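You operate a simulated robot arm through the tools that you are given. There is no shell and no other tool. Be economical: measure what you need, move in short steps, check, and stop when the job is done.

The job below is to be done with a simulated two-armed robot. You get a single attempt, and the scene is never put back.

## Task
Top the back pastry with the chart's topping for red bean.
Fine: wet the wooden peg in the white bowl, pick up the topping, press one patch on the middle, stand the peg back; the pastry stays in its slot. Set down upright: wooden peg.
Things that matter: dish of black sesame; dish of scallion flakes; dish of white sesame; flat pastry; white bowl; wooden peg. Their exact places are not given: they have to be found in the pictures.

Only the result counts: the job must be done as asked and must still hold three seconds after the hand-in. Knocking over, shifting, dropping, spilling or breaking anything else fails it.

## Robot
Two 6-joint arms with two-finger grippers on one trunk, on a base that drives. Base frame: it is fixed to the floor where the robot stands at the start and does not move with it; the origin is under the middle of the robot, x ahead of it, y to its left, z up; the surface under the hand at the start is at about z = 830. Lengths are in mm, angles in rad, forces in N, time in s.
The left shoulder is at the start at [40, 155, 1262], the right one opposite. With the tool pointing down near the work surface each hand reaches from about 420 to 700 mm from the robot's upright axis, wherever it stands, measured 20 degrees to its own side. Places, roughly: white bowl (13x13x4 cm) [500, -100, 800]. Payload 2.45 kg a hand.
The tool frame of a hand sits at the grasp point between the pads (the TCP): z along the fingers, y along the line on which they close. The tips reach 30 mm beyond it. Largest opening 106 mm; the body of the gripper starts 79 mm behind the TCP.
Orientation is told as [roll, pitch, yaw] about the base's x, y, z axes, in that order, counted from this pose: with the fingers straight down and closing along the base's y, the tool's x points along the base's -x, its y along +y and its z along -z.

## Interface
- The arms move only by the tool drive_tool. It takes "left_plan", "right_plan" or both (then of equal length, played together; a hand with none holds still); each is a list that holds one entry, the list of rows, each a list of 7 numbers: the shift along the tool's x, y, z in units of 150 mm (1.0 is 150 mm), then the turn, a rotation vector about the tool's x, y, z in units of 90 degrees (1.0 is 90 degrees), then the opening, from 0 (shut) to 1 (fully open). In form: [[[x, y, z, ax, ay, az, fingers], ...]]. A call has 1 to 20 rows; each row is the pose to reach, as a shift and turn from the pose commanded when the call began, along the tool's axes at that moment. A call with a number of a shift or a turn outside -1 to 1 is refused whole. Each row takes 0.2 s and may step no farther than 50 mm and 0.15 rad from the row before; otherwise, or with a gripper value out of range, the whole call is refused. Where a pose cannot be reached the arm comes as near as it can. A force on the tool above 40 N (or 10 N above the force at the start of the call, whichever is more), or a blocked arm, ends the call early, and 0.2 s more pass. The fingers move at their own pace (about 45 mm/s each) and stop on an object; they squeeze with about 26 N. The grip force told is the motor's: it shows also when the fingers shut on nothing. Time passes only in rows, and 0.2 s behind the last, so rows that repeat a pose let the fingers close. The reply holds the time, the measured pose of the TCP, the force on the tool along the base axes, the opening and the grip force, in the units named above and with some noise, with the torque about the TCP (base axes, N m) and any sound that the robot's microphone picked up.
- Cameras (640 x 400 px; columns grow to the right, rows downward): "scene" is now at [112.9, -22.7, 1428.1]; the picture's right is [-0.25, -0.97, 0.00], its down [-0.61, 0.16, -0.78] and it looks along [0.75, -0.20, -0.63] (base axes); focal length 256 px, centre (320, 200). "left" rides on the left gripper at [76, 2, -106] in its tool frame; the picture's right is [-0.02, 1.00, 0.00], its down [-0.78, -0.02, -0.62] and it looks along [-0.62, -0.01, 0.78] (tool axes); focal length 247 px, centre (320, 200). "right" rides on the right gripper at [76, -2, -106] in its tool frame; the picture's right is [0.02, 1.00, 0.00], its down [-0.78, 0.02, -0.62] and it looks along [-0.62, 0.01, 0.78] (tool axes); focal length 247 px, centre (320, 200).
- get_image(camera): a new picture of that camera. No time passes.
- slide_trunk(by): slides the trunk up (or, below 0, down) by that many mm; the arms and the scene camera ride with it, the base frame stays. It gives what a move gives, with no picture.
- drive_base(legs): drives the robot by 1 to 6 legs, each [ahead, left, turn to the left] in mm, mm and rad, along the robot's own axes; the way and the turn of a leg run together, so that a leg with both is an arc; at most 1500 mm and 3.142 rad a leg. The arms and the cameras ride along, it lands a little off, and it stops where it bumps. It gives what a move gives.
- pan_tilt(pan, tilt): turns the head with the scene camera to pan (to the left, within 1.396 rad either way) and tilt (down, from -0.506 to 1.204), counted from straight ahead of the robot. It gives what a move gives.
- locate(camera, pixels): for up to 12 pixels [column, row] of the newest picture of that camera ("zoom" is the newest enlarged one), the place [x, y, z] in the base frame of the surface seen there, good to about 3 mm. No time passes.
- enlarge(camera, box): a new picture of the part [left, top, right, bottom] of that camera's present view, enlarged. No time passes.
- job_done(): hands the job in; it is judged then, once.

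Work in short steps. Measure before you move; look again where a grasp or a placing could have gone wrong, and mend it. You have 80 turns and 70 pictures in all, those below and enlarged ones among them. Open the grippers and draw the arms clear of the work before you hand the job in, unless the task says otherwise; then end with one line.

The tools are called after "Emit:" as name(argument=value, ...) on one line, values as JSON. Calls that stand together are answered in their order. drive_tool: Moves the arms, as the interface text tells. Its arguments: {"type":"object","properties":{"left_plan":{"type":"array"},"right_plan":{"type":"array"}},"required":[]} The other tools are called the same way: slide_trunk (by) slides the trunk up or down; drive_base (legs) drives the base; pan_tilt (pan, tilt) turns the head that bears the scene camera; get_image (camera) takes a picture; locate (camera, pixels) gives the place of the surface under pixels of a picture; enlarge (camera, box) takes an enlarged picture of a part of a camera's view; job_done () hands the job in.

At the start:

```text
clock: 0.0
left_tcp_pos: [549.5, 137.2, 1170.9]
left_ee_rot: [-0.001, 0.0, 0.001]
left_wrist_force: [-0.4, 0.4, 0.2]
left_ft_torque: [-0.03, 0.0, -0.03]
left_gripper_width: 106.1
left_gripper_force: 0.0
right_tcp_pos: [454.1, -269.6, 1216.7]
right_ee_rot: [-0.001, 0.0, 0.0]
right_wrist_force: [-0.1, 0.7, -0.1]
right_ft_torque: [0.0, 0.03, -0.02]
right_gripper_width: 106.0
right_gripper_force: 0.1
trunk travel left (down, up): [-375.0, 130.0]
robot x, y, heading: [0.8, -0.8, 0.001]
head pan, tilt: [-0.255, 0.684]
```

scene: 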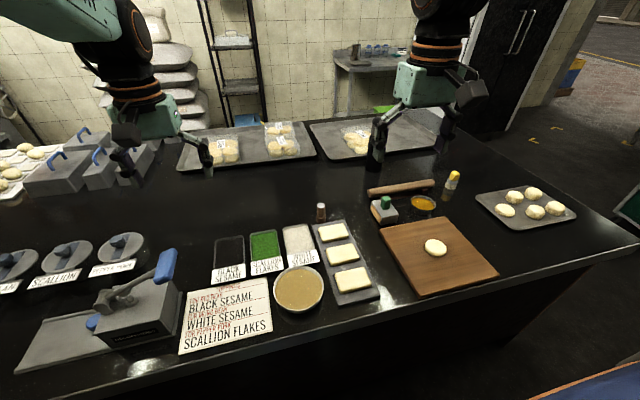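
right: 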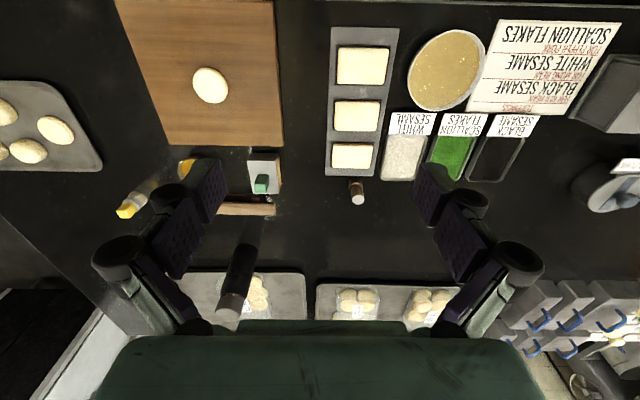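
left: 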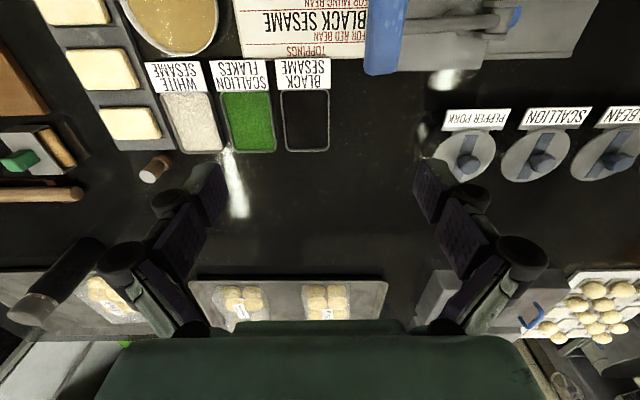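

The chart is at about (225,315) in the scene picture and the peg seems to be at (321,212). I enlarge both to read the chart and see the peg.

Emit:
enlarge(camera="scene", box=[170, 270, 290, 360])

Emit:
enlarge(camera="scene", box=[200, 190, 400, 315])

```text
4.44 times, centred on (230, 315) of scene
```

zoom: 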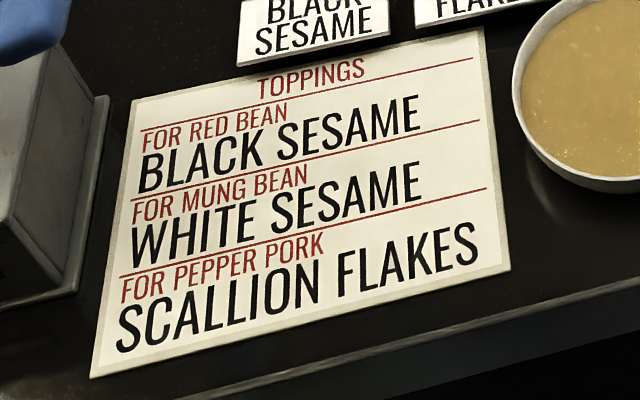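

```text
3.20 times, centred on (300, 252) of scene
```

zoom: 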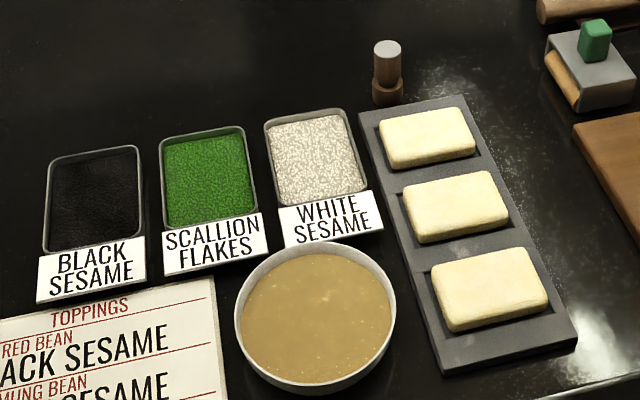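

Red bean calls for black sesame. The back pastry is the farthest one, at zoom (427,137). I locate the peg, the dish, the bowl and the pastry.

Emit:
locate(camera="zoom", pixels=[[387, 47], [387, 70], [387, 97], [380, 104], [95, 200], [95, 150], [316, 320], [316, 248], [427, 137], [390, 125], [455, 205], [500, 40]])

Emit:
enlarge(camera="left", box=[40, 80, 200, 200])

Emit:
enlarge(camera="right", box=[310, 90, 550, 240])

```text
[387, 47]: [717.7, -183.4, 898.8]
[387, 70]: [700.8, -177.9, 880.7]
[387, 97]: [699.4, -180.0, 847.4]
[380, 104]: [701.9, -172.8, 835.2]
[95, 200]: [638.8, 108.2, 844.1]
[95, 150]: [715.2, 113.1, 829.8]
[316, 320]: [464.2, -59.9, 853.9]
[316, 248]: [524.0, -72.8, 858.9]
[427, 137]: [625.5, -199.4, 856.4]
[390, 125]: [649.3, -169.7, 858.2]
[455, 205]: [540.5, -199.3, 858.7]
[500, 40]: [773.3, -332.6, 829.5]
```

```text
3.33 times, centred on (120, 140) of left
```

zoom: 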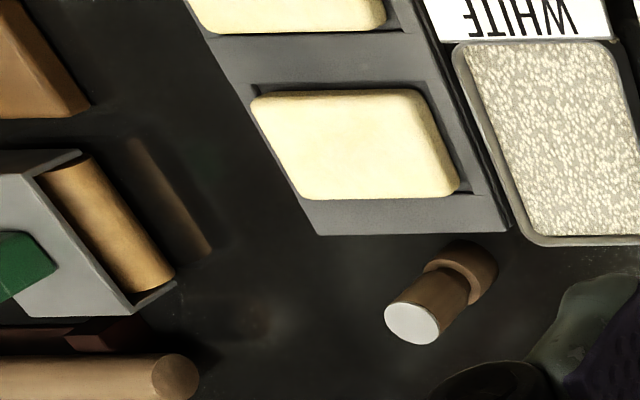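

```text
2.67 times, centred on (430, 165) of right
```

zoom: 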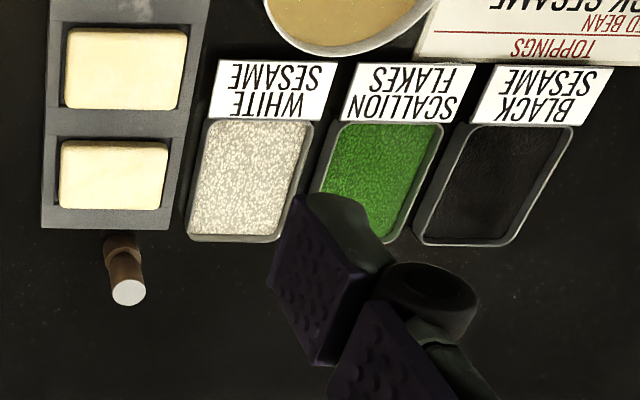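

Peg stands at about (705,-180), just out of the right hand's reach, and the left hand hangs above the sesame dish. I move the left hand out to the left, and locate the counter edge before driving.

Emit:
locate(camera="scene", pixels=[[300, 325], [450, 297], [200, 365], [330, 345], [330, 390]])

Emit:
drive_tool(left_plan=[[[0, 0.25, 0, 0, 0, 0, 1], [0, 0.5, 0, 0, 0, 0, 1], [0, 0.75, 0, 0, 0, 0, 1], [0, 1, 0, 0, 0, 0, 1]]])

Emit:
drive_tool(left_plan=[[[0, 0.25, 0, 0, 0, 0, 1], [0, 0.5, 0, 0, 0, 0, 1], [0, 0.75, 0, 0, 0, 0, 1], [0, 1, 0, 0, 0, 0, 1]]])

```text
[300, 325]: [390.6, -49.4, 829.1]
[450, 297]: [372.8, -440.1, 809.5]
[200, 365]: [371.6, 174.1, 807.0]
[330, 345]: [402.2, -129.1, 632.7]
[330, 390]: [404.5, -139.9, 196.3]
```

```text
clock: 1.0
left_tcp_pos: [548.6, 288.2, 1169.7]
left_ee_rot: [-0.001, -0.001, 0.0]
left_wrist_force: [0.5, 0.8, -1.1]
left_ft_torque: [-0.01, 0.02, 0.02]
left_gripper_width: 105.8
left_gripper_force: 0.0
right_tcp_pos: [455.1, -268.6, 1217.6]
right_ee_rot: [-0.002, 0.0, -0.003]
right_wrist_force: [0.4, 0.0, 0.2]
right_ft_torque: [-0.01, 0.01, 0.02]
right_gripper_width: 106.1
right_gripper_force: 0.1
trunk travel left (down, up): [-375.0, 130.0]
robot x, y, heading: [-2.0, -3.0, -0.004]
head pan, tilt: [-0.255, 0.684]
```

```text
clock: 2.0
left_tcp_pos: [548.7, 437.8, 1168.2]
left_ee_rot: [0.002, -0.001, -0.001]
left_wrist_force: [-0.3, -0.3, 0.5]
left_ft_torque: [0.0, -0.01, 0.01]
left_gripper_width: 106.0
left_gripper_force: 0.0
right_tcp_pos: [454.7, -271.2, 1216.8]
right_ee_rot: [-0.002, 0.001, -0.001]
right_wrist_force: [0.2, -0.4, -0.3]
right_ft_torque: [0.0, -0.01, 0.01]
right_gripper_width: 106.1
right_gripper_force: 0.0
trunk travel left (down, up): [-375.0, 130.0]
robot x, y, heading: [-0.2, 1.4, -0.004]
head pan, tilt: [-0.255, 0.684]
```

Counter edge is at x≈372, so I drive 75 mm ahead and 60 mm left.

Emit:
drive_base(legs=[[75, 60, 0]])

Emit:
get_image(camera="right")

Emit:
get_image(camera="scene")

```text
clock: 3.8
left_tcp_pos: [626.0, 495.0, 1170.0]
left_ee_rot: [0.006, 0.004, -0.002]
left_wrist_force: [-0.5, -0.2, 0.4]
left_ft_torque: [0.01, -0.04, -0.01]
left_gripper_width: 106.0
left_gripper_force: 0.0
right_tcp_pos: [531.6, -214.2, 1214.6]
right_ee_rot: [0.003, 0.004, -0.005]
right_wrist_force: [-0.1, 1.1, -0.2]
right_ft_torque: [0.02, 0.03, 0.02]
right_gripper_width: 105.9
right_gripper_force: 0.0
trunk travel left (down, up): [-375.0, 130.0]
robot x, y, heading: [69.6, 61.0, 0.0]
head pan, tilt: [-0.255, 0.684]
stopped in leg 1: the robot was blocked; the commanded pose is now the measured one
```

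```text
62 pictures are left
```

right: 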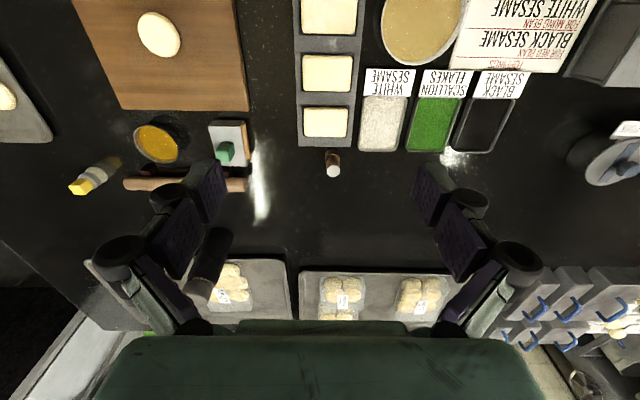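

```text
61 pictures are left
```

scene: 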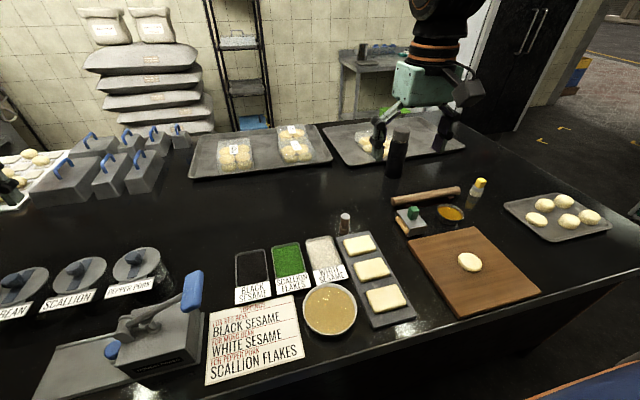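

Base is now at (70,61), nothing disturbed. I enlarge the peg in the right and scene pictures to fix its place and shape.

Emit:
enlarge(camera="right", box=[290, 95, 386, 185])

Emit:
locate(camera="right", pixels=[[332, 171], [333, 162], [333, 154], [325, 122], [307, 110], [344, 136], [485, 125], [458, 150], [514, 105], [420, 30], [301, 147], [356, 147]])

Emit:
enlarge(camera="scene", box=[305, 195, 401, 265])

Emit:
locate(camera="scene", pixels=[[346, 215], [345, 222], [344, 231], [359, 245], [252, 266], [235, 252], [264, 250], [238, 286], [270, 282], [330, 310], [330, 285], [397, 150]])

```text
4.44 times, centred on (338, 140) of right
```

zoom: 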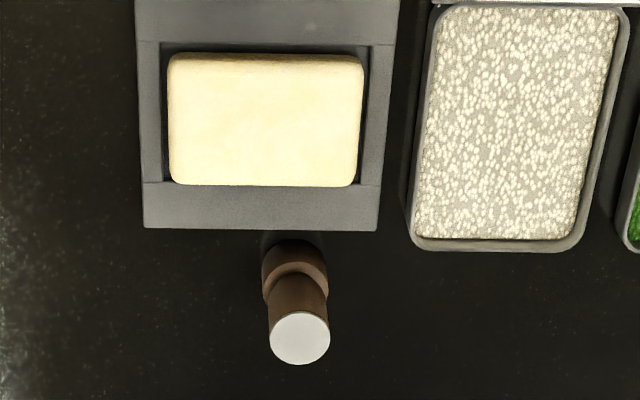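

```text
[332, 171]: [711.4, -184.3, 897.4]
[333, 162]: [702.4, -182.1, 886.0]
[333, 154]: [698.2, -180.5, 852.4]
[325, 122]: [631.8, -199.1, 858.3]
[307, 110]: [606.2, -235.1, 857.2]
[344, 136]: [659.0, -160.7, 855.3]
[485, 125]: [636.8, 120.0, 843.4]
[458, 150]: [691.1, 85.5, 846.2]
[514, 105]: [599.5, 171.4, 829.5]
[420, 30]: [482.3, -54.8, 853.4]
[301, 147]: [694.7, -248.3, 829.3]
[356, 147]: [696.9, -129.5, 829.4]
```

```text
5.71 times, centred on (353, 230) of scene
```

zoom: 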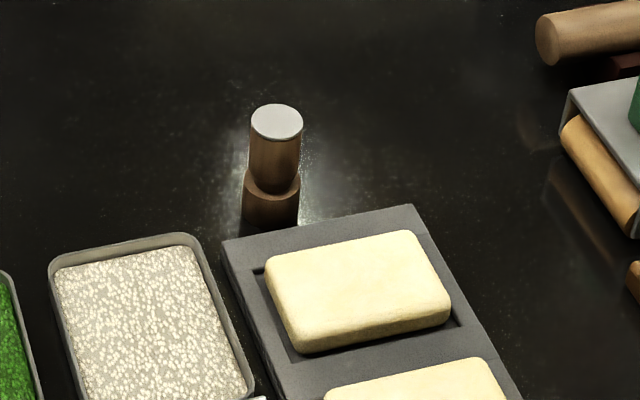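

```text
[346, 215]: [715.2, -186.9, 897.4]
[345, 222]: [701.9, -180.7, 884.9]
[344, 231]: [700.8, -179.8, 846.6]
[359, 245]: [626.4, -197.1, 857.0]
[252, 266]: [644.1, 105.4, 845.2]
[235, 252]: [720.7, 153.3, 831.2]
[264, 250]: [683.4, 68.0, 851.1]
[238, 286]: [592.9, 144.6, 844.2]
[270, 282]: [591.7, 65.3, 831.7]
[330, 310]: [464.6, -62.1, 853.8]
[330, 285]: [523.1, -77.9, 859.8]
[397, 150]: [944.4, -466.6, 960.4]
```

Peg: axis about (711,-183), top z≈898, neck about Ø25 above a wider foot whose step is near z≈858. I bring the right hand over it at z≈1000 and look.

Emit:
drive_tool(right_plan=[[[-0.2, 0.052, 0.183, 0, 0, 0, 1], [-0.4, 0.104, 0.366, 0, 0, 0, 1], [-0.6, 0.155, 0.55, 0, 0, 0, 1], [-0.8, 0.207, 0.733, 0, 0, 0, 1]]])

Emit:
drive_tool(right_plan=[[[-0.13, 0, 0.23, 0, 0, 0, 1], [-0.26, 0, 0.46, 0, 0, 0, 1], [-0.39, 0, 0.7, 0, 0, 0, 1], [-0.39, 0, 0.7, 0, 0, 0, 1]]])

Emit:
get_image(camera="right")

```text
clock: 4.8
left_tcp_pos: [627.7, 496.3, 1167.0]
left_ee_rot: [0.003, 0.007, -0.001]
left_wrist_force: [0.5, -0.9, 1.1]
left_ft_torque: [0.0, 0.02, 0.01]
left_gripper_width: 106.3
left_gripper_force: 0.0
right_tcp_pos: [651.3, -178.8, 1103.1]
right_ee_rot: [0.004, 0.003, -0.002]
right_wrist_force: [0.6, -0.1, 0.1]
right_ft_torque: [0.02, 0.02, 0.01]
right_gripper_width: 105.6
right_gripper_force: 0.0
trunk travel left (down, up): [-375.0, 130.0]
robot x, y, heading: [69.4, 59.6, -0.002]
head pan, tilt: [-0.255, 0.684]
```

```text
clock: 5.8
left_tcp_pos: [620.6, 497.6, 1171.8]
left_ee_rot: [0.002, -0.001, -0.002]
left_wrist_force: [-0.7, -0.6, 1.0]
left_ft_torque: [0.02, -0.03, 0.01]
left_gripper_width: 106.0
left_gripper_force: 0.1
right_tcp_pos: [704.0, -179.0, 1002.6]
right_ee_rot: [0.0, -0.001, -0.003]
right_wrist_force: [-0.3, 0.3, 0.4]
right_ft_torque: [-0.04, -0.04, -0.01]
right_gripper_width: 106.1
right_gripper_force: 0.0
trunk travel left (down, up): [-375.0, 130.0]
robot x, y, heading: [69.1, 62.4, -0.001]
head pan, tilt: [-0.255, 0.684]
```

```text
58 pictures are left
```

right: 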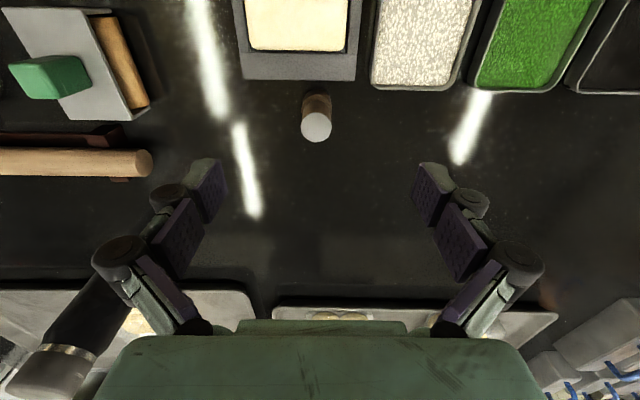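

Peg top is at (316,128) in the right picture. I locate several spots on it.

Emit:
locate(camera="right", pixels=[[316, 128], [316, 118], [316, 138], [306, 128], [326, 128], [308, 128], [324, 128], [317, 105], [316, 98], [317, 92]])

Emit:
enlarge(camera="right", box=[276, 80, 356, 150])

```text
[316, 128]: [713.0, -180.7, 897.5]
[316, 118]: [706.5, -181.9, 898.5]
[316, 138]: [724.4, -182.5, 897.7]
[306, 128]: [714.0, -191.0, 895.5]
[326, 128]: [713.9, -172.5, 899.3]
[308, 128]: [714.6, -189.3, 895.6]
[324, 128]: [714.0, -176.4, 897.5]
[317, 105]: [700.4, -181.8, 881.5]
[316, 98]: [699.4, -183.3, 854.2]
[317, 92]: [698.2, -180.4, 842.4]
```

```text
5.71 times, centred on (316, 115) of right
```

zoom: 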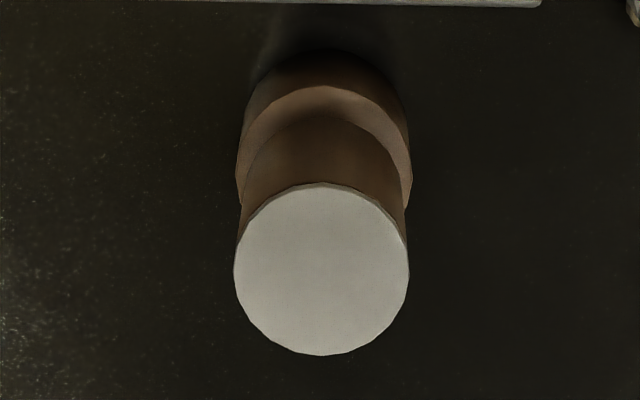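

Peg axis is at (714,-182), and both locate and projection say I need +10 mm x and -3.5 mm y. I shift, then go down to TCP z≈891 with the fingers open.

Emit:
drive_tool(right_plan=[[[-0.067, -0.023, 0, 0, 0, 0, 1], [-0.067, -0.023, 0.2, 0, 0, 0, 1], [-0.067, -0.023, 0.4, 0, 0, 0, 1], [-0.067, -0.023, 0.6, 0, 0, 0, 1], [-0.067, -0.023, 0.73, 0, 0, 0, 1], [-0.067, -0.023, 0.73, 0, 0, 0, 1]]])

Emit:
get_image(camera="right")

Emit:
get_image(camera="scene")

```text
clock: 7.2
left_tcp_pos: [622.0, 497.9, 1169.0]
left_ee_rot: [0.002, 0.001, -0.001]
left_wrist_force: [-0.2, 0.0, 0.2]
left_ft_torque: [-0.02, -0.02, 0.01]
left_gripper_width: 105.8
left_gripper_force: 0.1
right_tcp_pos: [715.5, -182.7, 892.2]
right_ee_rot: [0.0, 0.001, -0.003]
right_wrist_force: [-1.3, -0.3, -1.0]
right_ft_torque: [0.0, -0.02, 0.01]
right_gripper_width: 105.7
right_gripper_force: 0.0
trunk travel left (down, up): [-375.0, 130.0]
robot x, y, heading: [67.4, 60.4, -0.0]
head pan, tilt: [-0.255, 0.684]
```

```text
56 pictures are left
```

right: 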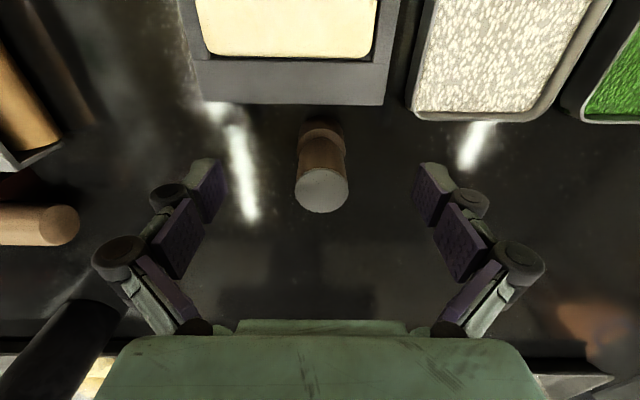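

```text
55 pictures are left
```

scene: 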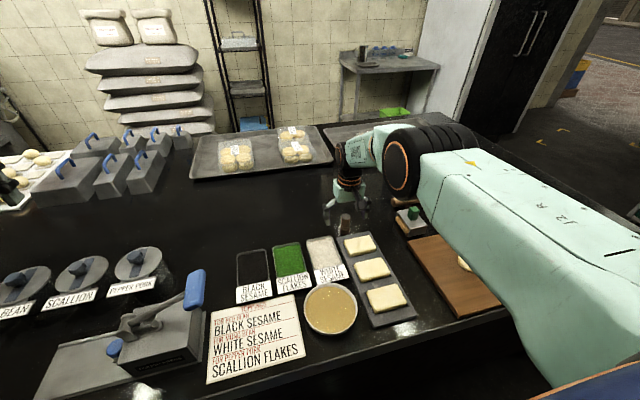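

Peg top at (321,189) sits right at the TCP projection. I close the fingers.

Emit:
drive_tool(right_plan=[[[0, 0, 0, 0, 0, 0, 0.4], [0, 0, 0, 0, 0, 0, 0.25], [0, 0, 0, 0, 0, 0, 0.2], [0, 0, 0, 0, 0, 0, 0.1], [0, 0, 0, 0, 0, 0, 0], [0, 0, 0, 0, 0, 0, 0], [0, 0, 0, 0, 0, 0, 0], [0, 0, 0, 0, 0, 0, 0]]])

Emit:
get_image(camera="right")

```text
clock: 9.0
left_tcp_pos: [623.1, 497.0, 1169.4]
left_ee_rot: [0.001, 0.001, -0.003]
left_wrist_force: [-0.2, -0.2, -0.6]
left_ft_torque: [0.0, -0.01, 0.0]
left_gripper_width: 106.1
left_gripper_force: 0.1
right_tcp_pos: [717.5, -183.4, 890.9]
right_ee_rot: [0.001, 0.003, -0.003]
right_wrist_force: [-0.3, 0.7, 1.4]
right_ft_torque: [0.0, -0.01, 0.03]
right_gripper_width: 26.3
right_gripper_force: 26.8
trunk travel left (down, up): [-375.0, 130.0]
robot x, y, heading: [68.6, 65.3, -0.004]
head pan, tilt: [-0.255, 0.684]
```

```text
54 pictures are left
```

right: 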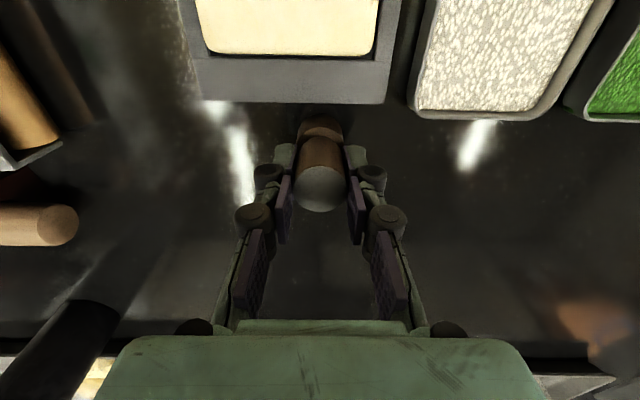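

Gripped at width 26.3 mm with 26.8 N. I lift straight up 90 mm and measure the bowl rim and liquid in the scene picture.

Emit:
drive_tool(right_plan=[[[0, 0, -0.1, 0, 0, 0, 0], [0, 0, -0.35, 0, 0, 0, 0], [0, 0, -0.6, 0, 0, 0, 0], [0, 0, -0.6, 0, 0, 0, 0]]])

Emit:
enlarge(camera="scene", box=[290, 190, 420, 345])

Emit:
get_image(camera="right")

```text
clock: 10.0
left_tcp_pos: [625.6, 496.8, 1167.8]
left_ee_rot: [0.002, 0.003, -0.002]
left_wrist_force: [0.1, 0.1, -0.8]
left_ft_torque: [-0.01, -0.02, -0.05]
left_gripper_width: 106.2
left_gripper_force: 0.0
right_tcp_pos: [716.1, -183.1, 980.6]
right_ee_rot: [0.001, 0.004, -0.003]
right_wrist_force: [-1.1, 0.4, 0.3]
right_ft_torque: [-0.01, -0.01, 0.01]
right_gripper_width: 26.3
right_gripper_force: 25.9
trunk travel left (down, up): [-375.0, 130.0]
robot x, y, heading: [71.7, 62.8, -0.004]
head pan, tilt: [-0.255, 0.684]
```

```text
2.58 times, centred on (355, 268) of scene
```

zoom: 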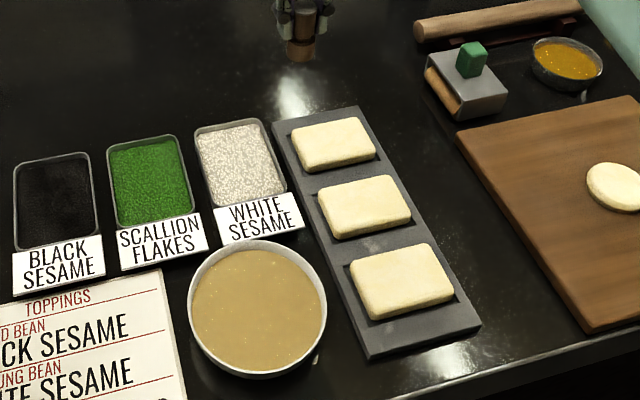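

```text
52 pictures are left
```

right: 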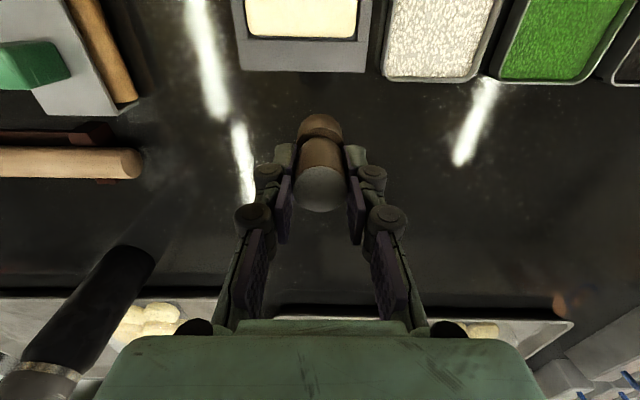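

Peg is lifted and hangs straight. I locate rim, liquid, dish and pastry points in the zoom picture.

Emit:
locate(camera="zoom", pixels=[[190, 305], [325, 305], [255, 242], [257, 376], [257, 310], [257, 270], [56, 203], [56, 225], [56, 175], [334, 142], [295, 125], [374, 158]])

Emit:
enlarge(camera="scene", box=[225, 240, 285, 310])

```text
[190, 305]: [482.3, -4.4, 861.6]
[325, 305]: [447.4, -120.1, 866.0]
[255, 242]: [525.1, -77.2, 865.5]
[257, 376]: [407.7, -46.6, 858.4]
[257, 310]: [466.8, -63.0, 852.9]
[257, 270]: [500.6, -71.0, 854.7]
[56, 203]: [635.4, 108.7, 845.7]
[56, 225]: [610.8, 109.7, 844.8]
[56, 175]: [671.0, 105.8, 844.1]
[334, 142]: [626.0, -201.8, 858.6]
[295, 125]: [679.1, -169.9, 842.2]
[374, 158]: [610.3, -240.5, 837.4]
```

```text
5.71 times, centred on (255, 275) of scene
```

zoom: 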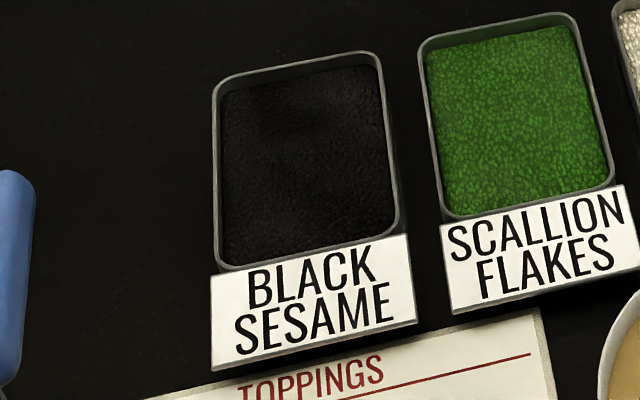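

Bowl: centre (467,-62), rim z≈867, liquid z≈853. The peg's bottom is 61 mm below the TCP, and I carry it at height to (482,-66), which is within the bowl.

Emit:
drive_tool(right_plan=[[[0.195, 0.0975, 0, 0, 0, 0, 0], [0.39, 0.195, 0, 0, 0, 0, 0], [0.585, 0.2925, 0, 0, 0, 0, 0], [0.78, 0.39, 0, 0, 0, 0, 0]]])

Emit:
drive_tool(right_plan=[[[0.195, 0.0975, 0, 0, 0, 0, 0], [0.39, 0.195, 0, 0, 0, 0, 0], [0.585, 0.2925, 0, 0, 0, 0, 0], [0.78, 0.39, 0, 0, 0, 0, 0], [0.78, 0.39, 0, 0, 0, 0, 0]]])

Emit:
get_image(camera="right")

Emit:
get_image(camera="scene")

```text
clock: 11.0
left_tcp_pos: [622.1, 498.2, 1169.1]
left_ee_rot: [-0.001, -0.001, -0.001]
left_wrist_force: [-1.0, -0.1, 0.4]
left_ft_torque: [0.0, -0.01, -0.01]
left_gripper_width: 105.6
left_gripper_force: 0.0
right_tcp_pos: [600.1, -124.0, 981.2]
right_ee_rot: [-0.002, 0.002, -0.004]
right_wrist_force: [-0.8, -0.3, 0.2]
right_ft_torque: [-0.02, -0.02, 0.0]
right_gripper_width: 26.2
right_gripper_force: 25.9
trunk travel left (down, up): [-375.0, 130.0]
robot x, y, heading: [71.9, 62.8, -0.005]
head pan, tilt: [-0.255, 0.684]
```

```text
clock: 12.2
left_tcp_pos: [622.7, 497.2, 1168.2]
left_ee_rot: [0.002, 0.004, -0.003]
left_wrist_force: [-1.2, 0.3, 0.7]
left_ft_torque: [-0.02, -0.04, -0.01]
left_gripper_width: 106.0
left_gripper_force: 0.1
right_tcp_pos: [481.0, -79.2, 970.4]
right_ee_rot: [0.063, 0.05, -0.06]
right_wrist_force: [0.1, 0.9, -1.0]
right_ft_torque: [0.0, 0.02, -0.01]
right_gripper_width: 26.3
right_gripper_force: 26.4
right hand out of reach, approached as far as the arm can: row 4, 5
trunk travel left (down, up): [-375.0, 130.0]
robot x, y, heading: [71.8, 61.1, -0.007]
head pan, tilt: [-0.255, 0.684]
```

```text
50 pictures are left
```

right: 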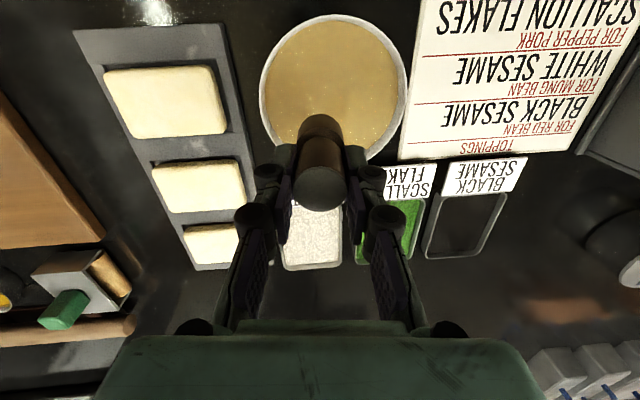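

```text
49 pictures are left
```

scene: 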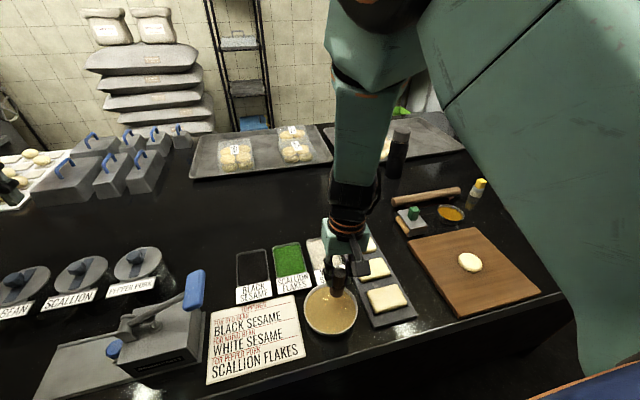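

The bowl spot is too near for the arm, with rows 4 and 5 out of reach. I bring the hand back out, and check the orientation before backing the base.

Emit:
drive_tool(right_plan=[[[-0.15, -0.05, 0, 0, 0, 0, 0], [-0.35, -0.1, 0, 0, 0, 0, 0], [-0.55, -0.15, 0, 0, 0, 0, 0], [-0.55, -0.15, 0, 0, 0, 0, 0]]])

```text
clock: 13.2
left_tcp_pos: [621.9, 497.1, 1168.7]
left_ee_rot: [0.001, 0.002, -0.002]
left_wrist_force: [0.2, 0.1, -0.5]
left_ft_torque: [-0.01, -0.01, -0.02]
left_gripper_width: 106.0
left_gripper_force: 0.0
right_tcp_pos: [570.9, -97.0, 982.0]
right_ee_rot: [0.0, -0.001, -0.002]
right_wrist_force: [0.4, -0.7, -1.1]
right_ft_torque: [0.02, -0.03, 0.08]
right_gripper_width: 26.0
right_gripper_force: 26.0
trunk travel left (down, up): [-375.0, 130.0]
robot x, y, heading: [68.9, 61.9, -0.002]
head pan, tilt: [-0.255, 0.684]
```

Orientation is upright again at (571,-97,982). I drive the base 90 mm back and 30 mm left so the peg comes over the bowl.

Emit:
drive_base(legs=[[-90, 30, 0]])

Emit:
get_image(camera="right")

Emit:
get_image(camera="scene")

```text
clock: 15.0
left_tcp_pos: [537.7, 525.2, 1168.1]
left_ee_rot: [0.005, 0.004, -0.002]
left_wrist_force: [0.2, -0.8, 0.1]
left_ft_torque: [0.02, 0.04, -0.03]
left_gripper_width: 106.0
left_gripper_force: 0.1
right_tcp_pos: [485.0, -67.6, 978.5]
right_ee_rot: [0.004, 0.005, -0.004]
right_wrist_force: [0.0, -0.9, -1.1]
right_ft_torque: [0.0, 0.02, -0.02]
right_gripper_width: 26.3
right_gripper_force: 26.0
trunk travel left (down, up): [-375.0, 130.0]
robot x, y, heading: [-22.6, 94.8, -0.003]
head pan, tilt: [-0.255, 0.684]
```

```text
48 pictures are left
```

right: 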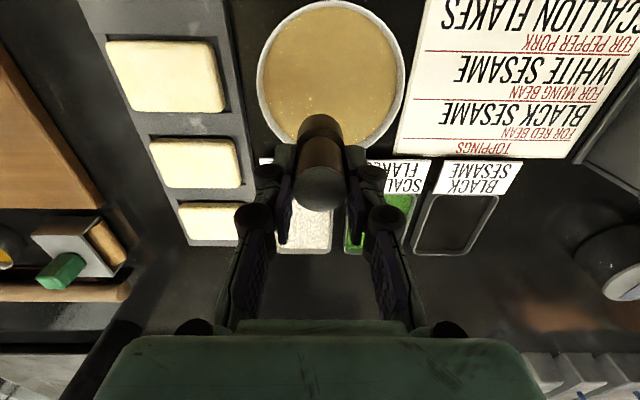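

```text
47 pictures are left
```

scene: 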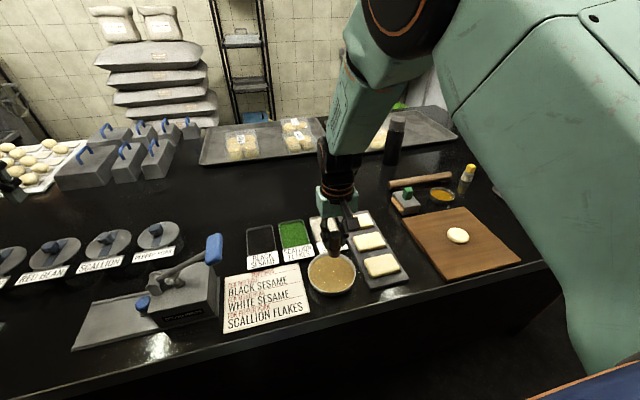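

The peg will land inside the bowl, a little to the back, so I shift 10 mm nearer. Then I lower it to TCP z≈906, which puts the peg's bottom about 8 mm into the liquid.

Emit:
drive_tool(right_plan=[[[0.067, 0, 0.0, 0, 0, 0, 0], [0.067, 0, 0.15, 0, 0, 0, 0], [0.067, 0, 0.3, 0, 0, 0, 0], [0.067, 0, 0.38, 0, 0, 0, 0], [0.067, 0, 0.43, 0, 0, 0, 0], [0.067, 0, 0.48, 0, 0, 0, 0], [0.067, 0, 0.48, 0, 0, 0, 0], [0.067, 0, 0.48, 0, 0, 0, 0]]])

Emit:
get_image(camera="right")

Emit:
enlarge(camera="scene", box=[280, 210, 400, 310])

```text
clock: 16.8
left_tcp_pos: [534.1, 528.6, 1169.7]
left_ee_rot: [0.001, 0.003, -0.002]
left_wrist_force: [1.3, -0.4, 0.3]
left_ft_torque: [0.0, -0.02, 0.02]
left_gripper_width: 105.6
left_gripper_force: 0.0
right_tcp_pos: [472.3, -66.6, 909.1]
right_ee_rot: [0.003, -0.003, -0.004]
right_wrist_force: [3.1, -3.5, 22.9]
right_ft_torque: [-0.16, -0.11, -0.03]
right_gripper_width: 25.3
right_gripper_force: 26.6
trunk travel left (down, up): [-375.0, 130.0]
robot x, y, heading: [-23.7, 93.8, -0.004]
head pan, tilt: [-0.255, 0.684]
```

```text
46 pictures are left
```

right: 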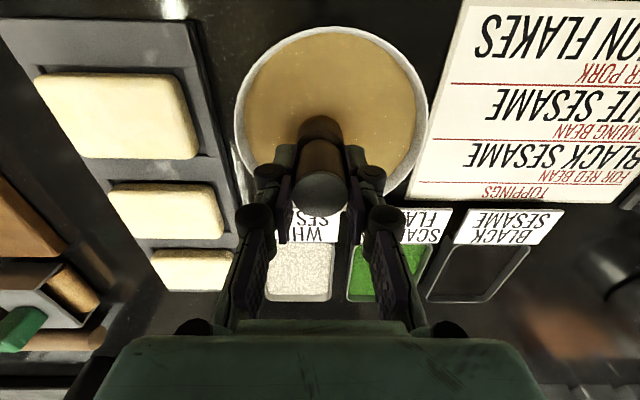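

```text
4.00 times, centred on (340, 260) of scene
```

zoom: 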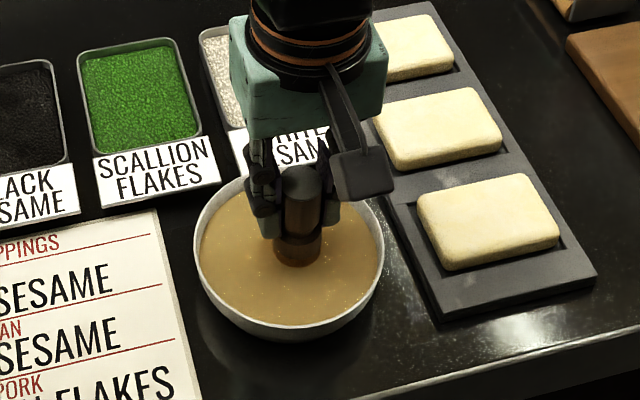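

There is 23 N upward force, so the peg touches the bowl's floor and its foot is in the liquid. I lift straight up and look at it.

Emit:
drive_tool(right_plan=[[[0, 0, -0.05, 0, 0, 0, 0], [0, 0, -0.2, 0, 0, 0, 0], [0, 0, -0.35, 0, 0, 0, 0], [0, 0, -0.5, 0, 0, 0, 0], [0, 0, -0.5, 0, 0, 0, 0]]])

Emit:
enlarge(camera="scene", box=[280, 200, 400, 300])

Emit:
enlarge(camera="right", box=[260, 90, 380, 220])

```text
clock: 18.0
left_tcp_pos: [535.1, 529.0, 1168.6]
left_ee_rot: [0.003, 0.001, -0.001]
left_wrist_force: [0.9, -0.7, 0.2]
left_ft_torque: [0.01, 0.02, 0.03]
left_gripper_width: 106.1
left_gripper_force: 0.0
right_tcp_pos: [472.7, -66.6, 981.8]
right_ee_rot: [0.003, 0.003, -0.002]
right_wrist_force: [-0.1, 0.4, -0.3]
right_ft_torque: [-0.01, 0.02, -0.01]
right_gripper_width: 25.4
right_gripper_force: 25.9
trunk travel left (down, up): [-375.0, 130.0]
robot x, y, heading: [-22.9, 94.1, -0.002]
head pan, tilt: [-0.255, 0.684]
```

```text
4.00 times, centred on (340, 250) of scene
```

zoom: 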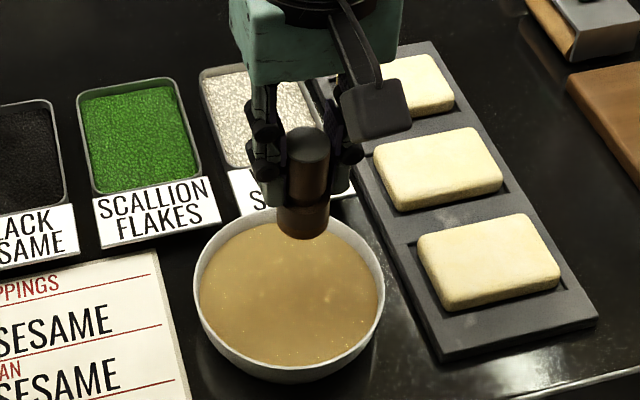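

```text
3.08 times, centred on (320, 155) of right
```

zoom: 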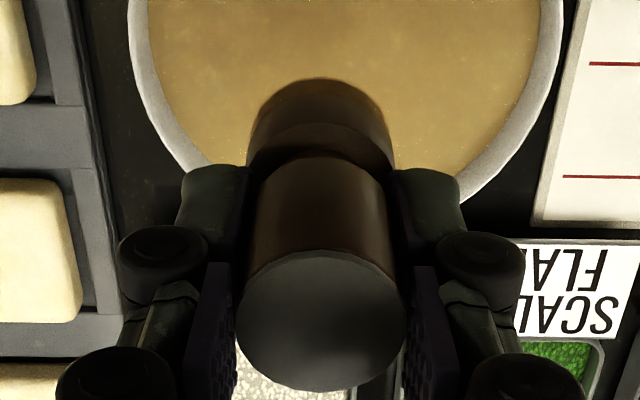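

The peg's foot looks wet and dark and the grip holds. I drive the base ahead 85 mm so the dish and the pastry come within reach.

Emit:
drive_base(legs=[[85, 0, 0]])

Emit:
drive_tool(right_plan=[[[-0.1, 0.2, 0, 0, 0, 0, 0], [-0.2, 0.4, 0, 0, 0, 0, 0], [-0.3, 0.6, 0, 0, 0, 0, 0], [-0.4, 0.8, 0, 0, 0, 0, 0], [-0.4, 0.8, 0, 0, 0, 0, 0]]])

Emit:
get_image(camera="right")

Emit:
get_image(camera="scene")

```text
clock: 19.7
left_tcp_pos: [618.0, 525.7, 1170.4]
left_ee_rot: [0.004, -0.001, -0.002]
left_wrist_force: [0.6, 0.3, -0.5]
left_ft_torque: [0.02, -0.02, 0.01]
left_gripper_width: 105.8
left_gripper_force: 0.1
right_tcp_pos: [554.8, -68.5, 983.5]
right_ee_rot: [0.003, 0.002, -0.003]
right_wrist_force: [0.3, -0.1, -0.5]
right_ft_torque: [0.06, 0.03, -0.01]
right_gripper_width: 25.7
right_gripper_force: 26.0
trunk travel left (down, up): [-375.0, 130.0]
robot x, y, heading: [64.2, 94.1, -0.003]
head pan, tilt: [-0.255, 0.684]
```

```text
clock: 20.9
left_tcp_pos: [617.8, 529.3, 1169.9]
left_ee_rot: [0.002, 0.001, -0.001]
left_wrist_force: [-0.2, -0.3, 0.1]
left_ft_torque: [-0.01, -0.03, 0.0]
left_gripper_width: 106.2
left_gripper_force: 0.1
right_tcp_pos: [626.4, 39.3, 986.3]
right_ee_rot: [0.016, 0.0, -0.029]
right_wrist_force: [-0.2, 0.1, 0.4]
right_ft_torque: [-0.01, -0.03, 0.02]
right_gripper_width: 25.8
right_gripper_force: 25.5
right hand out of reach, approached as far as the arm can: row 4, 5
trunk travel left (down, up): [-375.0, 130.0]
robot x, y, heading: [64.4, 95.9, -0.009]
head pan, tilt: [-0.255, 0.684]
```

```text
42 pictures are left
```

right: 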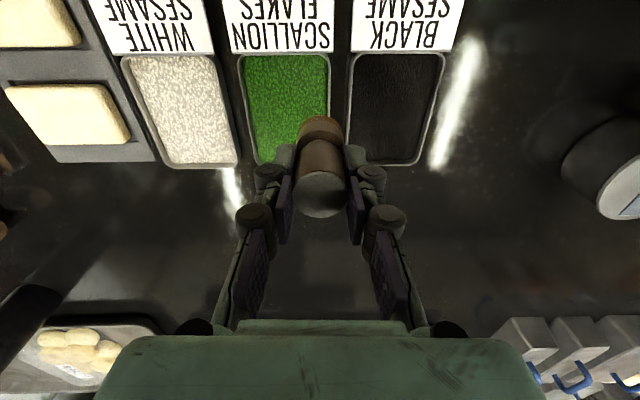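

```text
41 pictures are left
```

scene: 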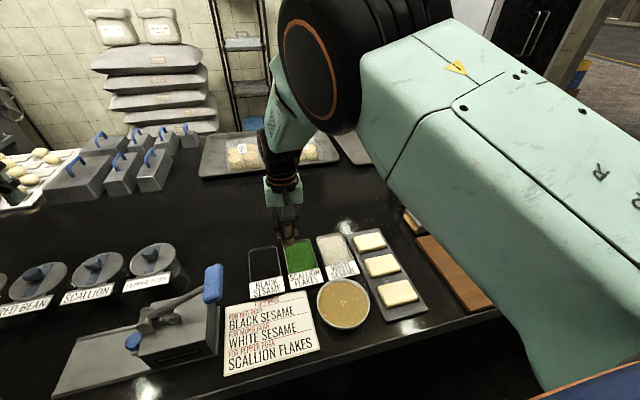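

The inward reach ends here. I bring the hand back to y≈25 and drive the base 85 mm left instead.

Emit:
drive_tool(right_plan=[[[0, -0.1, 0, 0, 0, 0, 0], [0, -0.2, 0, 0, 0, 0, 0], [0, -0.2, 0, 0, 0, 0, 0]]])

Emit:
drive_base(legs=[[0, 85, 0]])

Emit:
get_image(camera="right")

```text
clock: 21.7
left_tcp_pos: [618.7, 526.2, 1169.4]
left_ee_rot: [0.003, 0.002, -0.002]
left_wrist_force: [-1.5, -0.6, 0.3]
left_ft_torque: [-0.03, -0.02, -0.04]
left_gripper_width: 106.0
left_gripper_force: 0.0
right_tcp_pos: [622.9, 15.1, 981.1]
right_ee_rot: [0.001, 0.002, -0.001]
right_wrist_force: [-0.5, 0.4, -0.4]
right_ft_torque: [0.04, -0.01, 0.0]
right_gripper_width: 25.8
right_gripper_force: 26.6
trunk travel left (down, up): [-375.0, 130.0]
robot x, y, heading: [65.8, 93.4, -0.004]
head pan, tilt: [-0.255, 0.684]
```

```text
clock: 23.4
left_tcp_pos: [615.8, 609.0, 1172.0]
left_ee_rot: [0.002, -0.003, -0.001]
left_wrist_force: [0.6, -0.5, -0.6]
left_ft_torque: [0.0, -0.04, 0.01]
left_gripper_width: 106.0
left_gripper_force: 0.1
right_tcp_pos: [621.5, 98.2, 985.3]
right_ee_rot: [0.004, -0.001, -0.004]
right_wrist_force: [-0.7, 0.3, -0.2]
right_ft_torque: [0.01, -0.04, 0.01]
right_gripper_width: 25.8
right_gripper_force: 25.7
trunk travel left (down, up): [-375.0, 130.0]
robot x, y, heading: [65.4, 181.2, -0.003]
head pan, tilt: [-0.255, 0.684]
```

```text
40 pictures are left
```

right: 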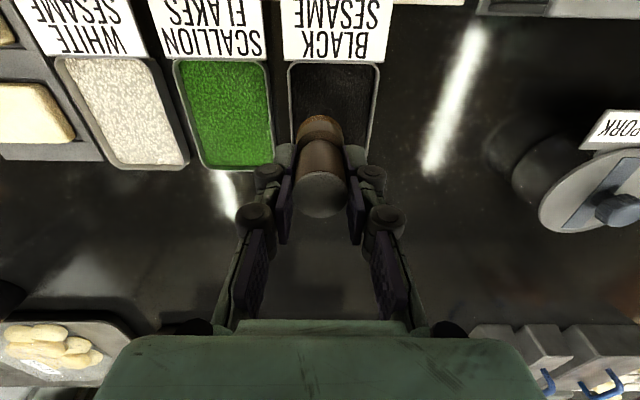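

The black sesame dish lies under the peg, and its middle is about 12 mm left and 18 mm ahead. I shift and lower to just above the sesame, TCP z≈911.

Emit:
drive_tool(right_plan=[[[-0.12, 0.08, 0, 0, 0, 0, 0], [-0.12, 0.08, 0.15, 0, 0, 0, 0], [-0.12, 0.08, 0.3, 0, 0, 0, 0], [-0.12, 0.08, 0.4, 0, 0, 0, 0], [-0.12, 0.08, 0.48, 0, 0, 0, 0], [-0.12, 0.08, 0.48, 0, 0, 0, 0]]])

Emit:
get_image(camera="right")

Emit:
enlarge(camera="scene", box=[230, 210, 340, 310])

```text
clock: 24.9
left_tcp_pos: [617.1, 612.8, 1170.4]
left_ee_rot: [-0.001, 0.0, -0.001]
left_wrist_force: [0.9, 0.7, 0.6]
left_ft_torque: [-0.03, -0.03, 0.01]
left_gripper_width: 105.9
left_gripper_force: 0.0
right_tcp_pos: [641.0, 112.7, 911.3]
right_ee_rot: [0.002, 0.001, -0.003]
right_wrist_force: [0.0, -0.4, 0.0]
right_ft_torque: [-0.01, -0.04, 0.0]
right_gripper_width: 25.7
right_gripper_force: 25.9
trunk travel left (down, up): [-375.0, 130.0]
robot x, y, heading: [64.8, 179.7, -0.003]
head pan, tilt: [-0.255, 0.684]
```

```text
39 pictures are left
```

right: 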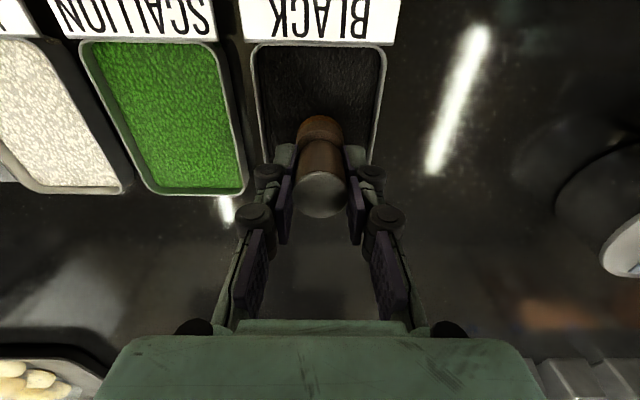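

```text
4.00 times, centred on (285, 260) of scene
```

zoom: 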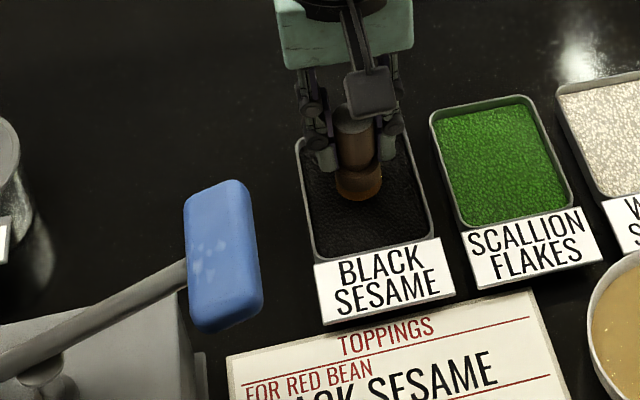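

The peg is over the middle of the black sesame with no contact yet. I lower 8 mm in 2 mm steps.

Emit:
drive_tool(right_plan=[[[0, 0, 0.0133, 0, 0, 0, 0], [0, 0, 0.0267, 0, 0, 0, 0], [0, 0, 0.04, 0, 0, 0, 0], [0, 0, 0.0533, 0, 0, 0, 0]]])

```text
clock: 25.9
left_tcp_pos: [620.8, 610.1, 1169.9]
left_ee_rot: [0.004, 0.002, -0.003]
left_wrist_force: [0.0, -0.5, -0.3]
left_ft_torque: [0.04, 0.01, -0.02]
left_gripper_width: 106.0
left_gripper_force: 0.1
right_tcp_pos: [642.0, 110.8, 901.3]
right_ee_rot: [0.002, 0.005, -0.004]
right_wrist_force: [0.5, -0.2, -0.8]
right_ft_torque: [0.0, 0.02, 0.01]
right_gripper_width: 25.7
right_gripper_force: 25.7
trunk travel left (down, up): [-375.0, 130.0]
robot x, y, heading: [67.5, 180.7, -0.001]
head pan, tilt: [-0.255, 0.684]
```

Still no force at z≈902. I lower 8 mm more.

Emit:
drive_tool(right_plan=[[[0, 0, 0.0133, 0, 0, 0, 0], [0, 0, 0.0267, 0, 0, 0, 0], [0, 0, 0.04, 0, 0, 0, 0], [0, 0, 0.0533, 0, 0, 0, 0]]])

Emit:
enlarge(camera="scene", box=[270, 220, 350, 290])

```text
clock: 26.9
left_tcp_pos: [616.4, 610.8, 1171.1]
left_ee_rot: [0.002, -0.003, -0.002]
left_wrist_force: [0.8, -0.1, -0.2]
left_ft_torque: [0.02, -0.01, -0.01]
left_gripper_width: 106.0
left_gripper_force: 0.0
right_tcp_pos: [641.7, 112.0, 897.3]
right_ee_rot: [0.001, -0.006, -0.005]
right_wrist_force: [-1.8, 1.0, 28.1]
right_ft_torque: [-0.02, 0.14, -0.02]
right_gripper_width: 25.9
right_gripper_force: 25.9
trunk travel left (down, up): [-375.0, 130.0]
robot x, y, heading: [67.1, 178.4, -0.003]
head pan, tilt: [-0.255, 0.684]
```

```text
5.71 times, centred on (310, 255) of scene
```

zoom: 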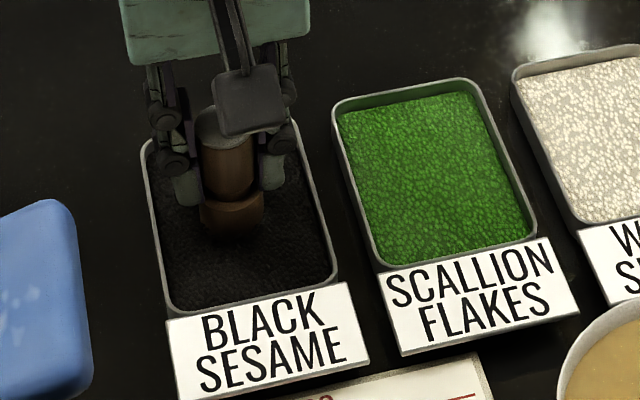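

Contact at 28 N, so the foot is pressed in the sesame. I lift straight up 90 mm.

Emit:
drive_tool(right_plan=[[[0, 0, -0.05, 0, 0, 0, 0], [0, 0, -0.2, 0, 0, 0, 0], [0, 0, -0.4, 0, 0, 0, 0], [0, 0, -0.6, 0, 0, 0, 0], [0, 0, -0.6, 0, 0, 0, 0]]])

Emit:
enlarge(camera="scene", box=[260, 190, 350, 290])

Emit:
get_image(camera="right")

```text
clock: 28.1
left_tcp_pos: [621.7, 610.9, 1169.7]
left_ee_rot: [0.003, 0.002, -0.003]
left_wrist_force: [0.3, 0.3, -0.3]
left_ft_torque: [0.03, 0.01, -0.02]
left_gripper_width: 106.0
left_gripper_force: 0.1
right_tcp_pos: [640.7, 111.0, 983.7]
right_ee_rot: [0.001, 0.005, -0.002]
right_wrist_force: [0.6, -0.4, -0.6]
right_ft_torque: [0.0, 0.02, -0.04]
right_gripper_width: 25.3
right_gripper_force: 26.3
trunk travel left (down, up): [-375.0, 130.0]
robot x, y, heading: [63.6, 182.6, -0.001]
head pan, tilt: [-0.255, 0.684]
```

```text
4.00 times, centred on (305, 240) of scene
```

zoom: 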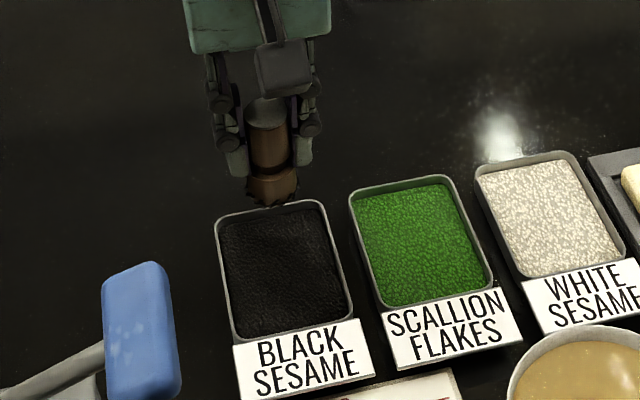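

```text
35 pictures are left
```

right: 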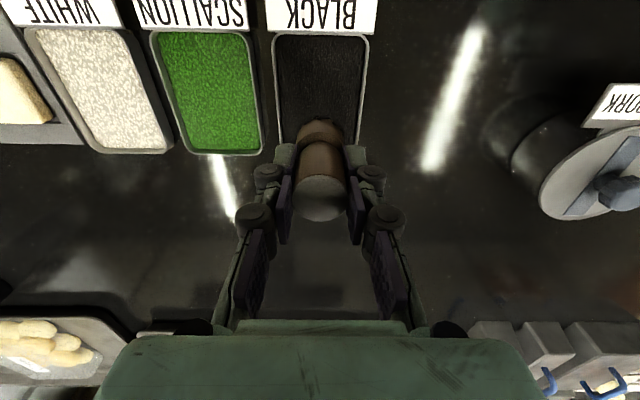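

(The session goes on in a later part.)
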